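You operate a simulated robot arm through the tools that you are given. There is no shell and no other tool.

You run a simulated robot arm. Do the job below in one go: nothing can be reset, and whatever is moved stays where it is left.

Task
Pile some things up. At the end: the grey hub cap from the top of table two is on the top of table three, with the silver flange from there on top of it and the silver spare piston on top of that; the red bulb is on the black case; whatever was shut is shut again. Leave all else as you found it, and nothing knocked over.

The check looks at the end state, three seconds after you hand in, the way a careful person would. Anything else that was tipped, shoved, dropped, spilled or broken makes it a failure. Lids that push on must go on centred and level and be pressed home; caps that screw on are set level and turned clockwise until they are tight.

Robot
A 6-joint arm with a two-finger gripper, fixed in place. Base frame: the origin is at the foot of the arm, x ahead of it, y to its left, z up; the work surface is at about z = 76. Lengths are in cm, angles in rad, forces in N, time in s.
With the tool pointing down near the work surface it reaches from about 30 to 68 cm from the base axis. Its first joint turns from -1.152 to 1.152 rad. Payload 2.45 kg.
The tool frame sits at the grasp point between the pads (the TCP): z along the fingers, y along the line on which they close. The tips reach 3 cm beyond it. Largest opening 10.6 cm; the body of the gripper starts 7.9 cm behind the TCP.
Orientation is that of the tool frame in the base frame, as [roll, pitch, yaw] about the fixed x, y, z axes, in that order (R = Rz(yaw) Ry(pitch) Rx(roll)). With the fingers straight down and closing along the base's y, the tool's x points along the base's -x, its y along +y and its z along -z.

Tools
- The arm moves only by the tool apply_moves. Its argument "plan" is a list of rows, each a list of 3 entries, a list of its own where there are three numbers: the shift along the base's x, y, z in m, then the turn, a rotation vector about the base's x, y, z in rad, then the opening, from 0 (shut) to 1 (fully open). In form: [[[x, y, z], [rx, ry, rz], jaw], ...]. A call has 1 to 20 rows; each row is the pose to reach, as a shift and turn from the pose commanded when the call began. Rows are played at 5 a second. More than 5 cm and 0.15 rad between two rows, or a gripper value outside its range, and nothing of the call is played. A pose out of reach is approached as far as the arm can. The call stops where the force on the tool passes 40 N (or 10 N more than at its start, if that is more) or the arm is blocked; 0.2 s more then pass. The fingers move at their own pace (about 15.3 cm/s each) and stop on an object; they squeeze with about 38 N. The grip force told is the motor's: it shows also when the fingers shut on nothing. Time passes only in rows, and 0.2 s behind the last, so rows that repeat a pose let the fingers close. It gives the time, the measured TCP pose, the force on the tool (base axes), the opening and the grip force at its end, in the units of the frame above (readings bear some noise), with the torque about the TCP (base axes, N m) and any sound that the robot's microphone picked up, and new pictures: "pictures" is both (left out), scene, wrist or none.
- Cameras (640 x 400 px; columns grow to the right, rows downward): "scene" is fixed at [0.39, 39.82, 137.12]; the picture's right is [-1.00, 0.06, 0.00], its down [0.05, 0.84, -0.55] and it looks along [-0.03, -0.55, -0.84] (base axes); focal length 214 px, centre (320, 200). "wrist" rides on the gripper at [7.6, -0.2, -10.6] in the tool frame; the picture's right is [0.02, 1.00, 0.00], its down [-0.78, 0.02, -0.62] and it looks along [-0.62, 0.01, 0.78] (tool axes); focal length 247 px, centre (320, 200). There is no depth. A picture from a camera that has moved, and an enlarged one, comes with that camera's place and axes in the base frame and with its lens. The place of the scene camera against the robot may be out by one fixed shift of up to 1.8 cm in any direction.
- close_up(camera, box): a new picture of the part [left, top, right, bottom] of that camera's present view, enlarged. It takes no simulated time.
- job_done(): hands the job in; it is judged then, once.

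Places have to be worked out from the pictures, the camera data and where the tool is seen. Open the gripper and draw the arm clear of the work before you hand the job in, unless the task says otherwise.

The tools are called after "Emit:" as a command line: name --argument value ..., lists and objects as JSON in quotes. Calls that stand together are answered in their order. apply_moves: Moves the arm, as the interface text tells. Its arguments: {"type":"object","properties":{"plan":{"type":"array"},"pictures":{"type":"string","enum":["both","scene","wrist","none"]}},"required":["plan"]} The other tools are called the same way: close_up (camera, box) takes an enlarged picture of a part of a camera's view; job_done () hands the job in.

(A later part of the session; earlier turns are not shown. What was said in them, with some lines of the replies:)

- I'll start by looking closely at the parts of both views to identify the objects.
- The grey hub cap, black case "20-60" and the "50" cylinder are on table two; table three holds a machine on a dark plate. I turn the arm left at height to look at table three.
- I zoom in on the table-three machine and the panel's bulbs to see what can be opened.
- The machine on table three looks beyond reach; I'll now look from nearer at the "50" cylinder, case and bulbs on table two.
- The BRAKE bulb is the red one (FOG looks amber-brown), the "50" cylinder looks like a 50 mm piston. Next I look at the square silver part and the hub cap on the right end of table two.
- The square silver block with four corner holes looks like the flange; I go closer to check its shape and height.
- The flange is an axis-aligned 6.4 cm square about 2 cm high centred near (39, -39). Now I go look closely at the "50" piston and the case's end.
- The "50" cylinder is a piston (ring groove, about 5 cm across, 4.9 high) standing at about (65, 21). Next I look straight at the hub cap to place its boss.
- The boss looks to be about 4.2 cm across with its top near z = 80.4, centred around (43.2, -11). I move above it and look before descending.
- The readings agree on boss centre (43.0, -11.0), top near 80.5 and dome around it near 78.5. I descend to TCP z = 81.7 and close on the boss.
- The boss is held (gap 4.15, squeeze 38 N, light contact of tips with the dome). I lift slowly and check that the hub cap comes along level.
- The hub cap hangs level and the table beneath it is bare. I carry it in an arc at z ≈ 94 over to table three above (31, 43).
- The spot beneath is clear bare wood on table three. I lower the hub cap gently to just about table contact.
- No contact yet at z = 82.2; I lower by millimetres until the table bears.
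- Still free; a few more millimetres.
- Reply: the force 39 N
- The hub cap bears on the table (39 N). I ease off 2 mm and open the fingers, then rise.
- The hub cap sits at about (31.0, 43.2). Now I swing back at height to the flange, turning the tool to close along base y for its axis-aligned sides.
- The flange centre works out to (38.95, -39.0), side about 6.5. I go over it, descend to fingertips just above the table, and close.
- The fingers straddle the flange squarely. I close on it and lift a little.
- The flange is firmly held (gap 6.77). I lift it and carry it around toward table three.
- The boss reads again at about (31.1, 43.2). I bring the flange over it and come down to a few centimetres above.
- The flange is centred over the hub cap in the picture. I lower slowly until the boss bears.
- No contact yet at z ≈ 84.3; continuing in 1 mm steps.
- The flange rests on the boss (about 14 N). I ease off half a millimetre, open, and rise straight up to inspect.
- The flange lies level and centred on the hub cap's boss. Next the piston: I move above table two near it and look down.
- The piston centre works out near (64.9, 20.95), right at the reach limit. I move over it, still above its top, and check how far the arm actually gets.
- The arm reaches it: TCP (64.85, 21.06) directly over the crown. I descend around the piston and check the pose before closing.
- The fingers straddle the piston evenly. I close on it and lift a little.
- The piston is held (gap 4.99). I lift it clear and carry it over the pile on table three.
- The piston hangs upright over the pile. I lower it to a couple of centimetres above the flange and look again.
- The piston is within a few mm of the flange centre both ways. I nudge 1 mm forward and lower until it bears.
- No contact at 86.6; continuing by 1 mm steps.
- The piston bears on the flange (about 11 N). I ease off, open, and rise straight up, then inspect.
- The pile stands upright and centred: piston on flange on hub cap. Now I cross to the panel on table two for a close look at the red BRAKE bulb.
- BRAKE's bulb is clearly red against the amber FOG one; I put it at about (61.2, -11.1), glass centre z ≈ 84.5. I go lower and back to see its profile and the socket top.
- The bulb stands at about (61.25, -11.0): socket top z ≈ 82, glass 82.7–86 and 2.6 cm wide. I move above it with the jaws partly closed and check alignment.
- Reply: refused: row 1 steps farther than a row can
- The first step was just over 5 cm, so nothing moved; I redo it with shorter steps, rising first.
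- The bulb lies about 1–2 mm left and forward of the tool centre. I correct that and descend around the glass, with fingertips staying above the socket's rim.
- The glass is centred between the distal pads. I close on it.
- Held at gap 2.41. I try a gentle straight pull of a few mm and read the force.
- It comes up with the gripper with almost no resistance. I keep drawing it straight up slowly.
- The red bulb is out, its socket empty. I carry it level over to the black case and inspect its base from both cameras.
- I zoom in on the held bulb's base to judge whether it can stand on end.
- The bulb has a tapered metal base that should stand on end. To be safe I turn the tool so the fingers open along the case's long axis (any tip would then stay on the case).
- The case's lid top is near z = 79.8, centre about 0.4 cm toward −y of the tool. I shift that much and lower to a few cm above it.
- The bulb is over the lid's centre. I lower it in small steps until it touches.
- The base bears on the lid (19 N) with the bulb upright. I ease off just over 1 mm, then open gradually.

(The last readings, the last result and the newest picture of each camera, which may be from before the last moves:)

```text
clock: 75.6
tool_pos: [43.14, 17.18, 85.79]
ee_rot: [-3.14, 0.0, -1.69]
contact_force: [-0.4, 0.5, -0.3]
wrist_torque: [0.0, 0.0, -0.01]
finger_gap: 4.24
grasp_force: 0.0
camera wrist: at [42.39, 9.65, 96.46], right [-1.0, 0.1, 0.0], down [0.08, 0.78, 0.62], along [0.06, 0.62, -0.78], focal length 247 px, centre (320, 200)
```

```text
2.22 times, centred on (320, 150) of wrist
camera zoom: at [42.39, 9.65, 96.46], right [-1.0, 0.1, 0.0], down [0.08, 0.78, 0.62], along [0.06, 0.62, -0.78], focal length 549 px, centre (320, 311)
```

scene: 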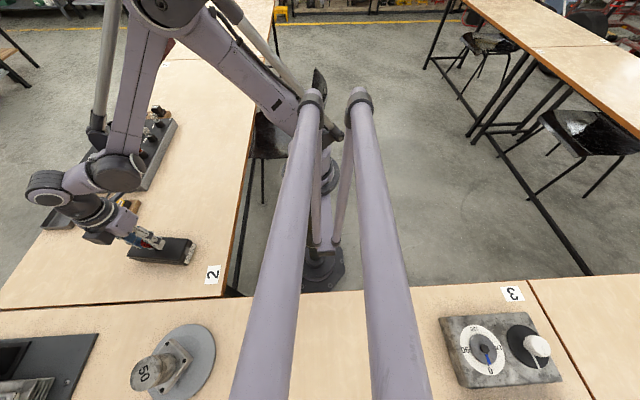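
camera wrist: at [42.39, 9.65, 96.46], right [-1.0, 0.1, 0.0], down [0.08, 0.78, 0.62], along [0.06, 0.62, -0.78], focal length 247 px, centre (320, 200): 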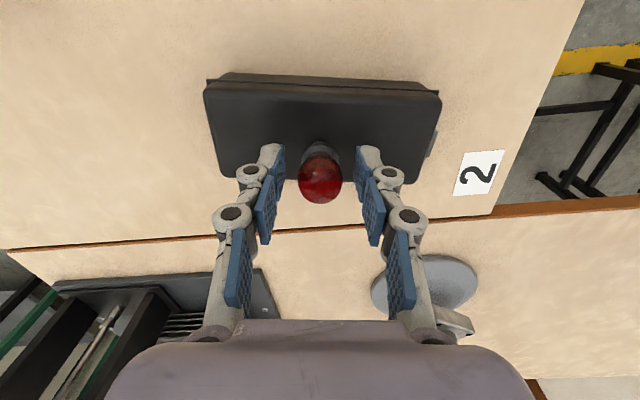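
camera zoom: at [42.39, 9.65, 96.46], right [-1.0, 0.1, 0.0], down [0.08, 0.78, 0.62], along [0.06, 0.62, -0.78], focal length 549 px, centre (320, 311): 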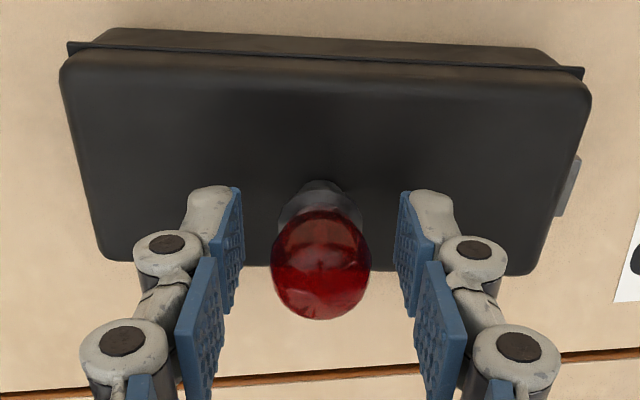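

The bulb stands upright by itself on the lid. I open slightly more and rise straight up clear of it.

Emit:
apply_moves --plan '[[[0, 0, 0], [0, 0, 0], 0.55], [[0, 0, 0.005], [0, 0, 0], 0.55], [[0, 0, 0.02], [0, 0, 0], 0.55], [[0, 0, 0.05], [0, 0, 0], 0.55], [[0, 0, 0.09], [0, 0, 0], 0.55], [[0, 0, 0.13], [0, 0, 0], 0.7], [[0, 0, 0.17], [0, 0, 0], 1], [[0, 0, 0.17], [0, 0, 0], 1]]'

Emit:
close_up --camera "scene" --box '[100, 200, 220, 290]'

Emit:
close_up --camera "wrist" --box '[200, 0, 440, 180]'

```text
clock: 77.4
tool_pos: [43.06, 17.05, 102.83]
ee_rot: [3.141, 0.0, -1.69]
contact_force: [1.0, 0.6, 0.2]
wrist_torque: [0.01, 0.01, 0.01]
finger_gap: 10.6
grasp_force: 0.0
camera wrist: at [42.33, 9.61, 113.53], right [-1.0, 0.1, 0.0], down [0.08, 0.78, 0.62], along [0.06, 0.62, -0.78], focal length 247 px, centre (320, 200)
```

scene: 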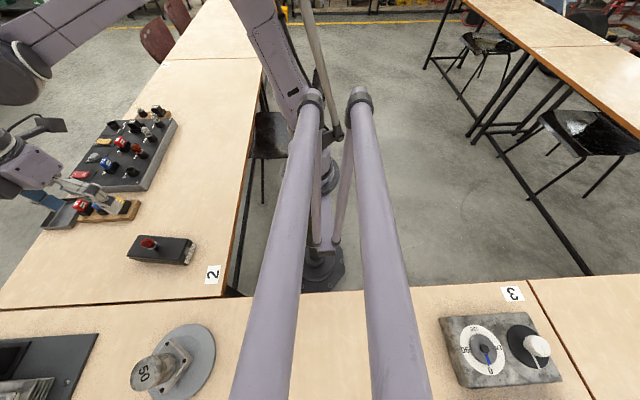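
wrist: 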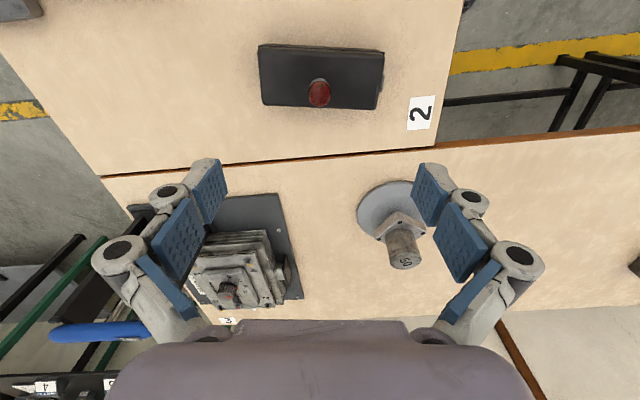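

```text
4.44 times, centred on (160, 245) of scene
camera zoom: at [0.39, 39.82, 137.12], right [-1.0, 0.06, 0.0], down [0.05, 0.84, -0.55], along [-0.03, -0.55, -0.84], focal length 953 px, centre (1031, 0)
```

zoom: 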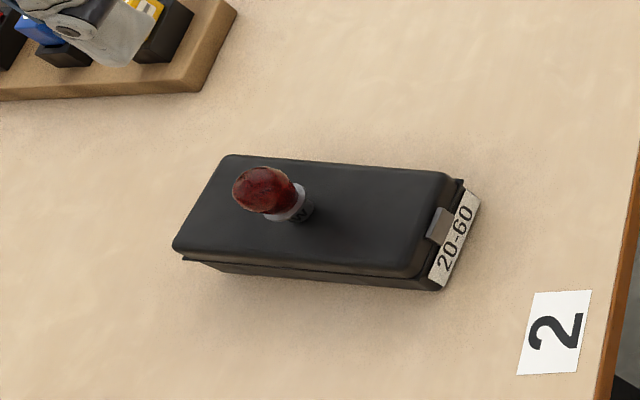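

```text
2.22 times, centred on (320, 90) of wrist
camera zoom: at [42.33, 9.61, 113.53], right [-1.0, 0.1, 0.0], down [0.08, 0.78, 0.62], along [0.06, 0.62, -0.78], focal length 549 px, centre (320, 444)
```

zoom: 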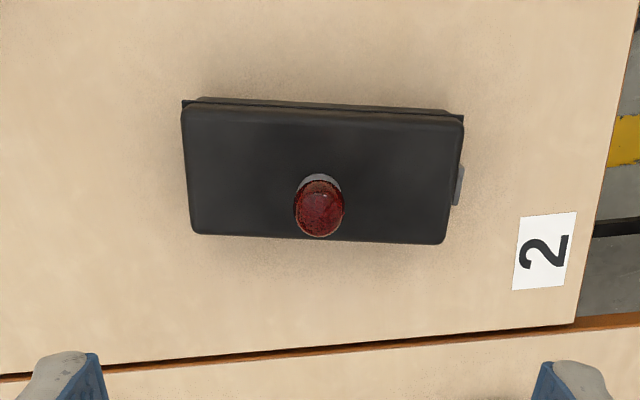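

Everything asked for is in place: bulb standing on the closed case, pile upright. I draw the arm back up to about its starting pose and take a final look round.

Emit:
apply_moves --plan '[[[0, 0, 0.03], [0, 0, -0.1], 1], [[-0.01, -0.01, 0.06], [0, 0, -0.24], 1], [[-0.025, -0.025, 0.09], [0, 0, -0.38], 1], [[-0.04, -0.04, 0.1], [0, 0, -0.52], 1], [[-0.055, -0.055, 0.1], [0, 0, -0.66], 1], [[-0.07, -0.07, 0.1], [0, 0, -0.8], 1], [[-0.085, -0.085, 0.1], [0, 0, -0.94], 1], [[-0.1, -0.1, 0.1], [0, 0, -1.08], 1], [[-0.115, -0.115, 0.1], [0, 0, -1.22], 1], [[-0.125, -0.125, 0.1], [0, 0, -1.36], 1], [[-0.125, -0.125, 0.1], [0, 0, -1.45], 1], [[-0.125, -0.125, 0.1], [0, 0, -1.45], 1]]'

Emit:
close_up --camera "scene" --box '[0, 80, 240, 230]'

Emit:
close_up --camera "scene" --box '[0, 220, 240, 400]'

Emit:
close_up --camera "scene" --box '[100, 290, 260, 400]'

```text
clock: 80.0
tool_pos: [30.64, 4.7, 112.65]
ee_rot: [-3.141, 0.002, 3.139]
contact_force: [-0.5, 0.5, -0.1]
wrist_torque: [0.0, 0.0, 0.0]
finger_gap: 10.6
grasp_force: 0.0
camera wrist: at [22.94, 4.59, 123.42], right [-0.02, 1.0, 0.0], down [0.78, 0.02, 0.62], along [0.62, 0.01, -0.78], focal length 247 px, centre (320, 200)
```

scene: 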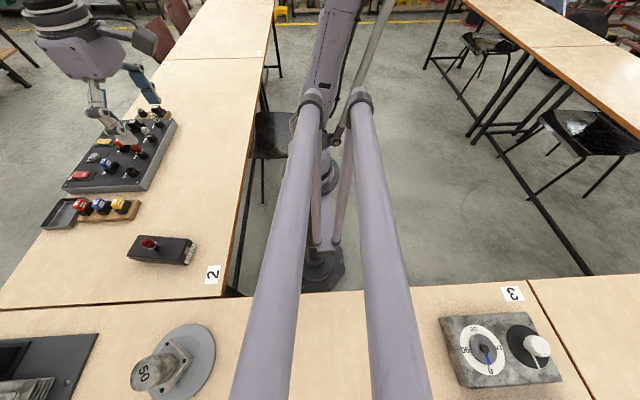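
wrist: 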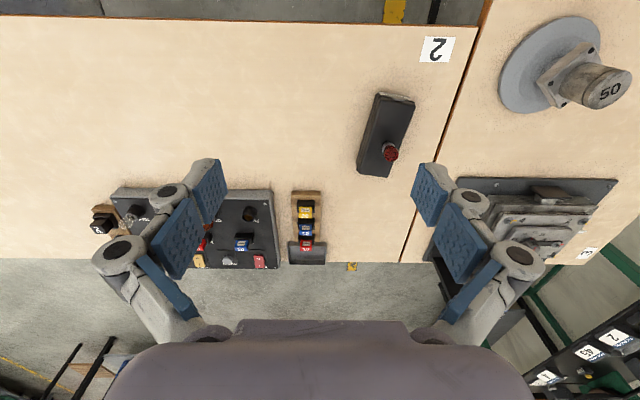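

```text
2.67 times, centred on (120, 155) of scene
camera zoom: at [0.39, 39.82, 137.12], right [-1.0, 0.06, 0.0], down [0.05, 0.84, -0.55], along [-0.03, -0.55, -0.84], focal length 572 px, centre (853, 320)
```

zoom: 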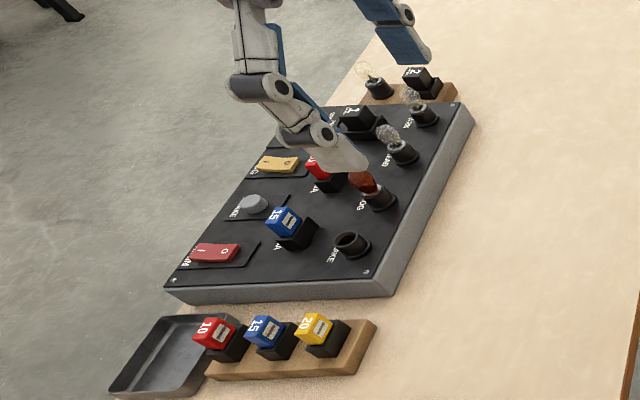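

```text
2.22 times, centred on (120, 310) of scene
camera zoom: at [0.39, 39.82, 137.12], right [-1.0, 0.06, 0.0], down [0.05, 0.84, -0.55], along [-0.03, -0.55, -0.84], focal length 477 px, centre (764, -44)
```

zoom: 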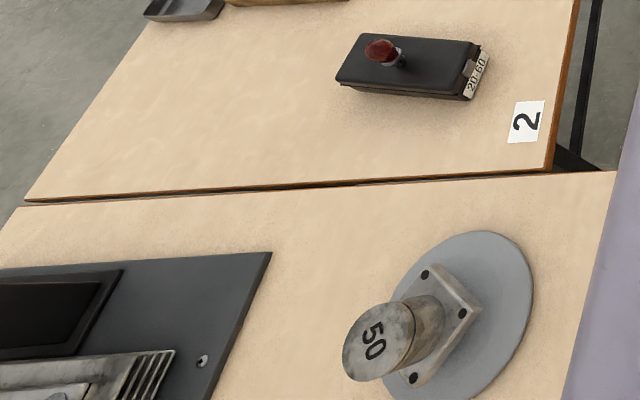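

```text
3.64 times, centred on (180, 345) of scene
camera zoom: at [0.39, 39.82, 137.12], right [-1.0, 0.06, 0.0], down [0.05, 0.84, -0.55], along [-0.03, -0.55, -0.84], focal length 780 px, centre (829, -327)
```

zoom: 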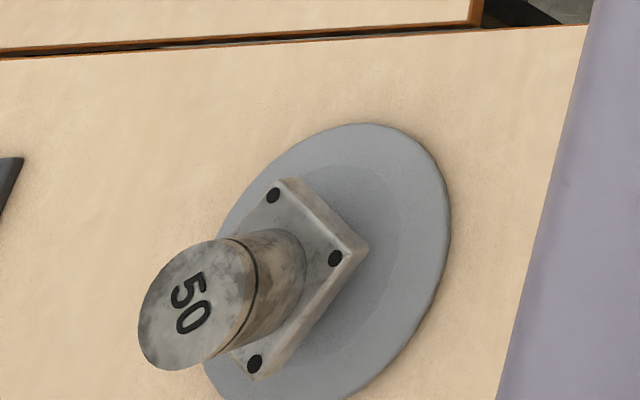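

The final pictures show the hub cap, flange and piston piled upright on table three. The red bulb stands on the still-shut case, everything else is untouched, and the arm is clear with the gripper open, so I hand in.

Emit:
job_done

```text
The job is handed in.
```

The job is handed in, and the last pictures show everything in place and standing on its own. I haven't seen the check's result.

- **Pile on table three:** the grey hub cap is flat on the table, with the silver flange on its centre boss. The piston marked "50" stands upright on the flange, and all three are centred to within a few millimetres.
- **Red bulb:** I took the bulb from the socket marked BRAKE, which pulled straight out. It is standing on its base in the middle of the black case's lid. I left the bulb marked FOG alone because it is amber-brown rather than red.
- **Shut items:** I opened nothing. The black case stayed closed and looks unmoved.
- **Which parts I took:** I read "silver flange from there" as the square block with four corner holes on table two. I took the "50" cylinder as the spare piston, since I saw no other flange or loose piston.

The gripper is open and the arm is back near its starting pose, clear of the work.
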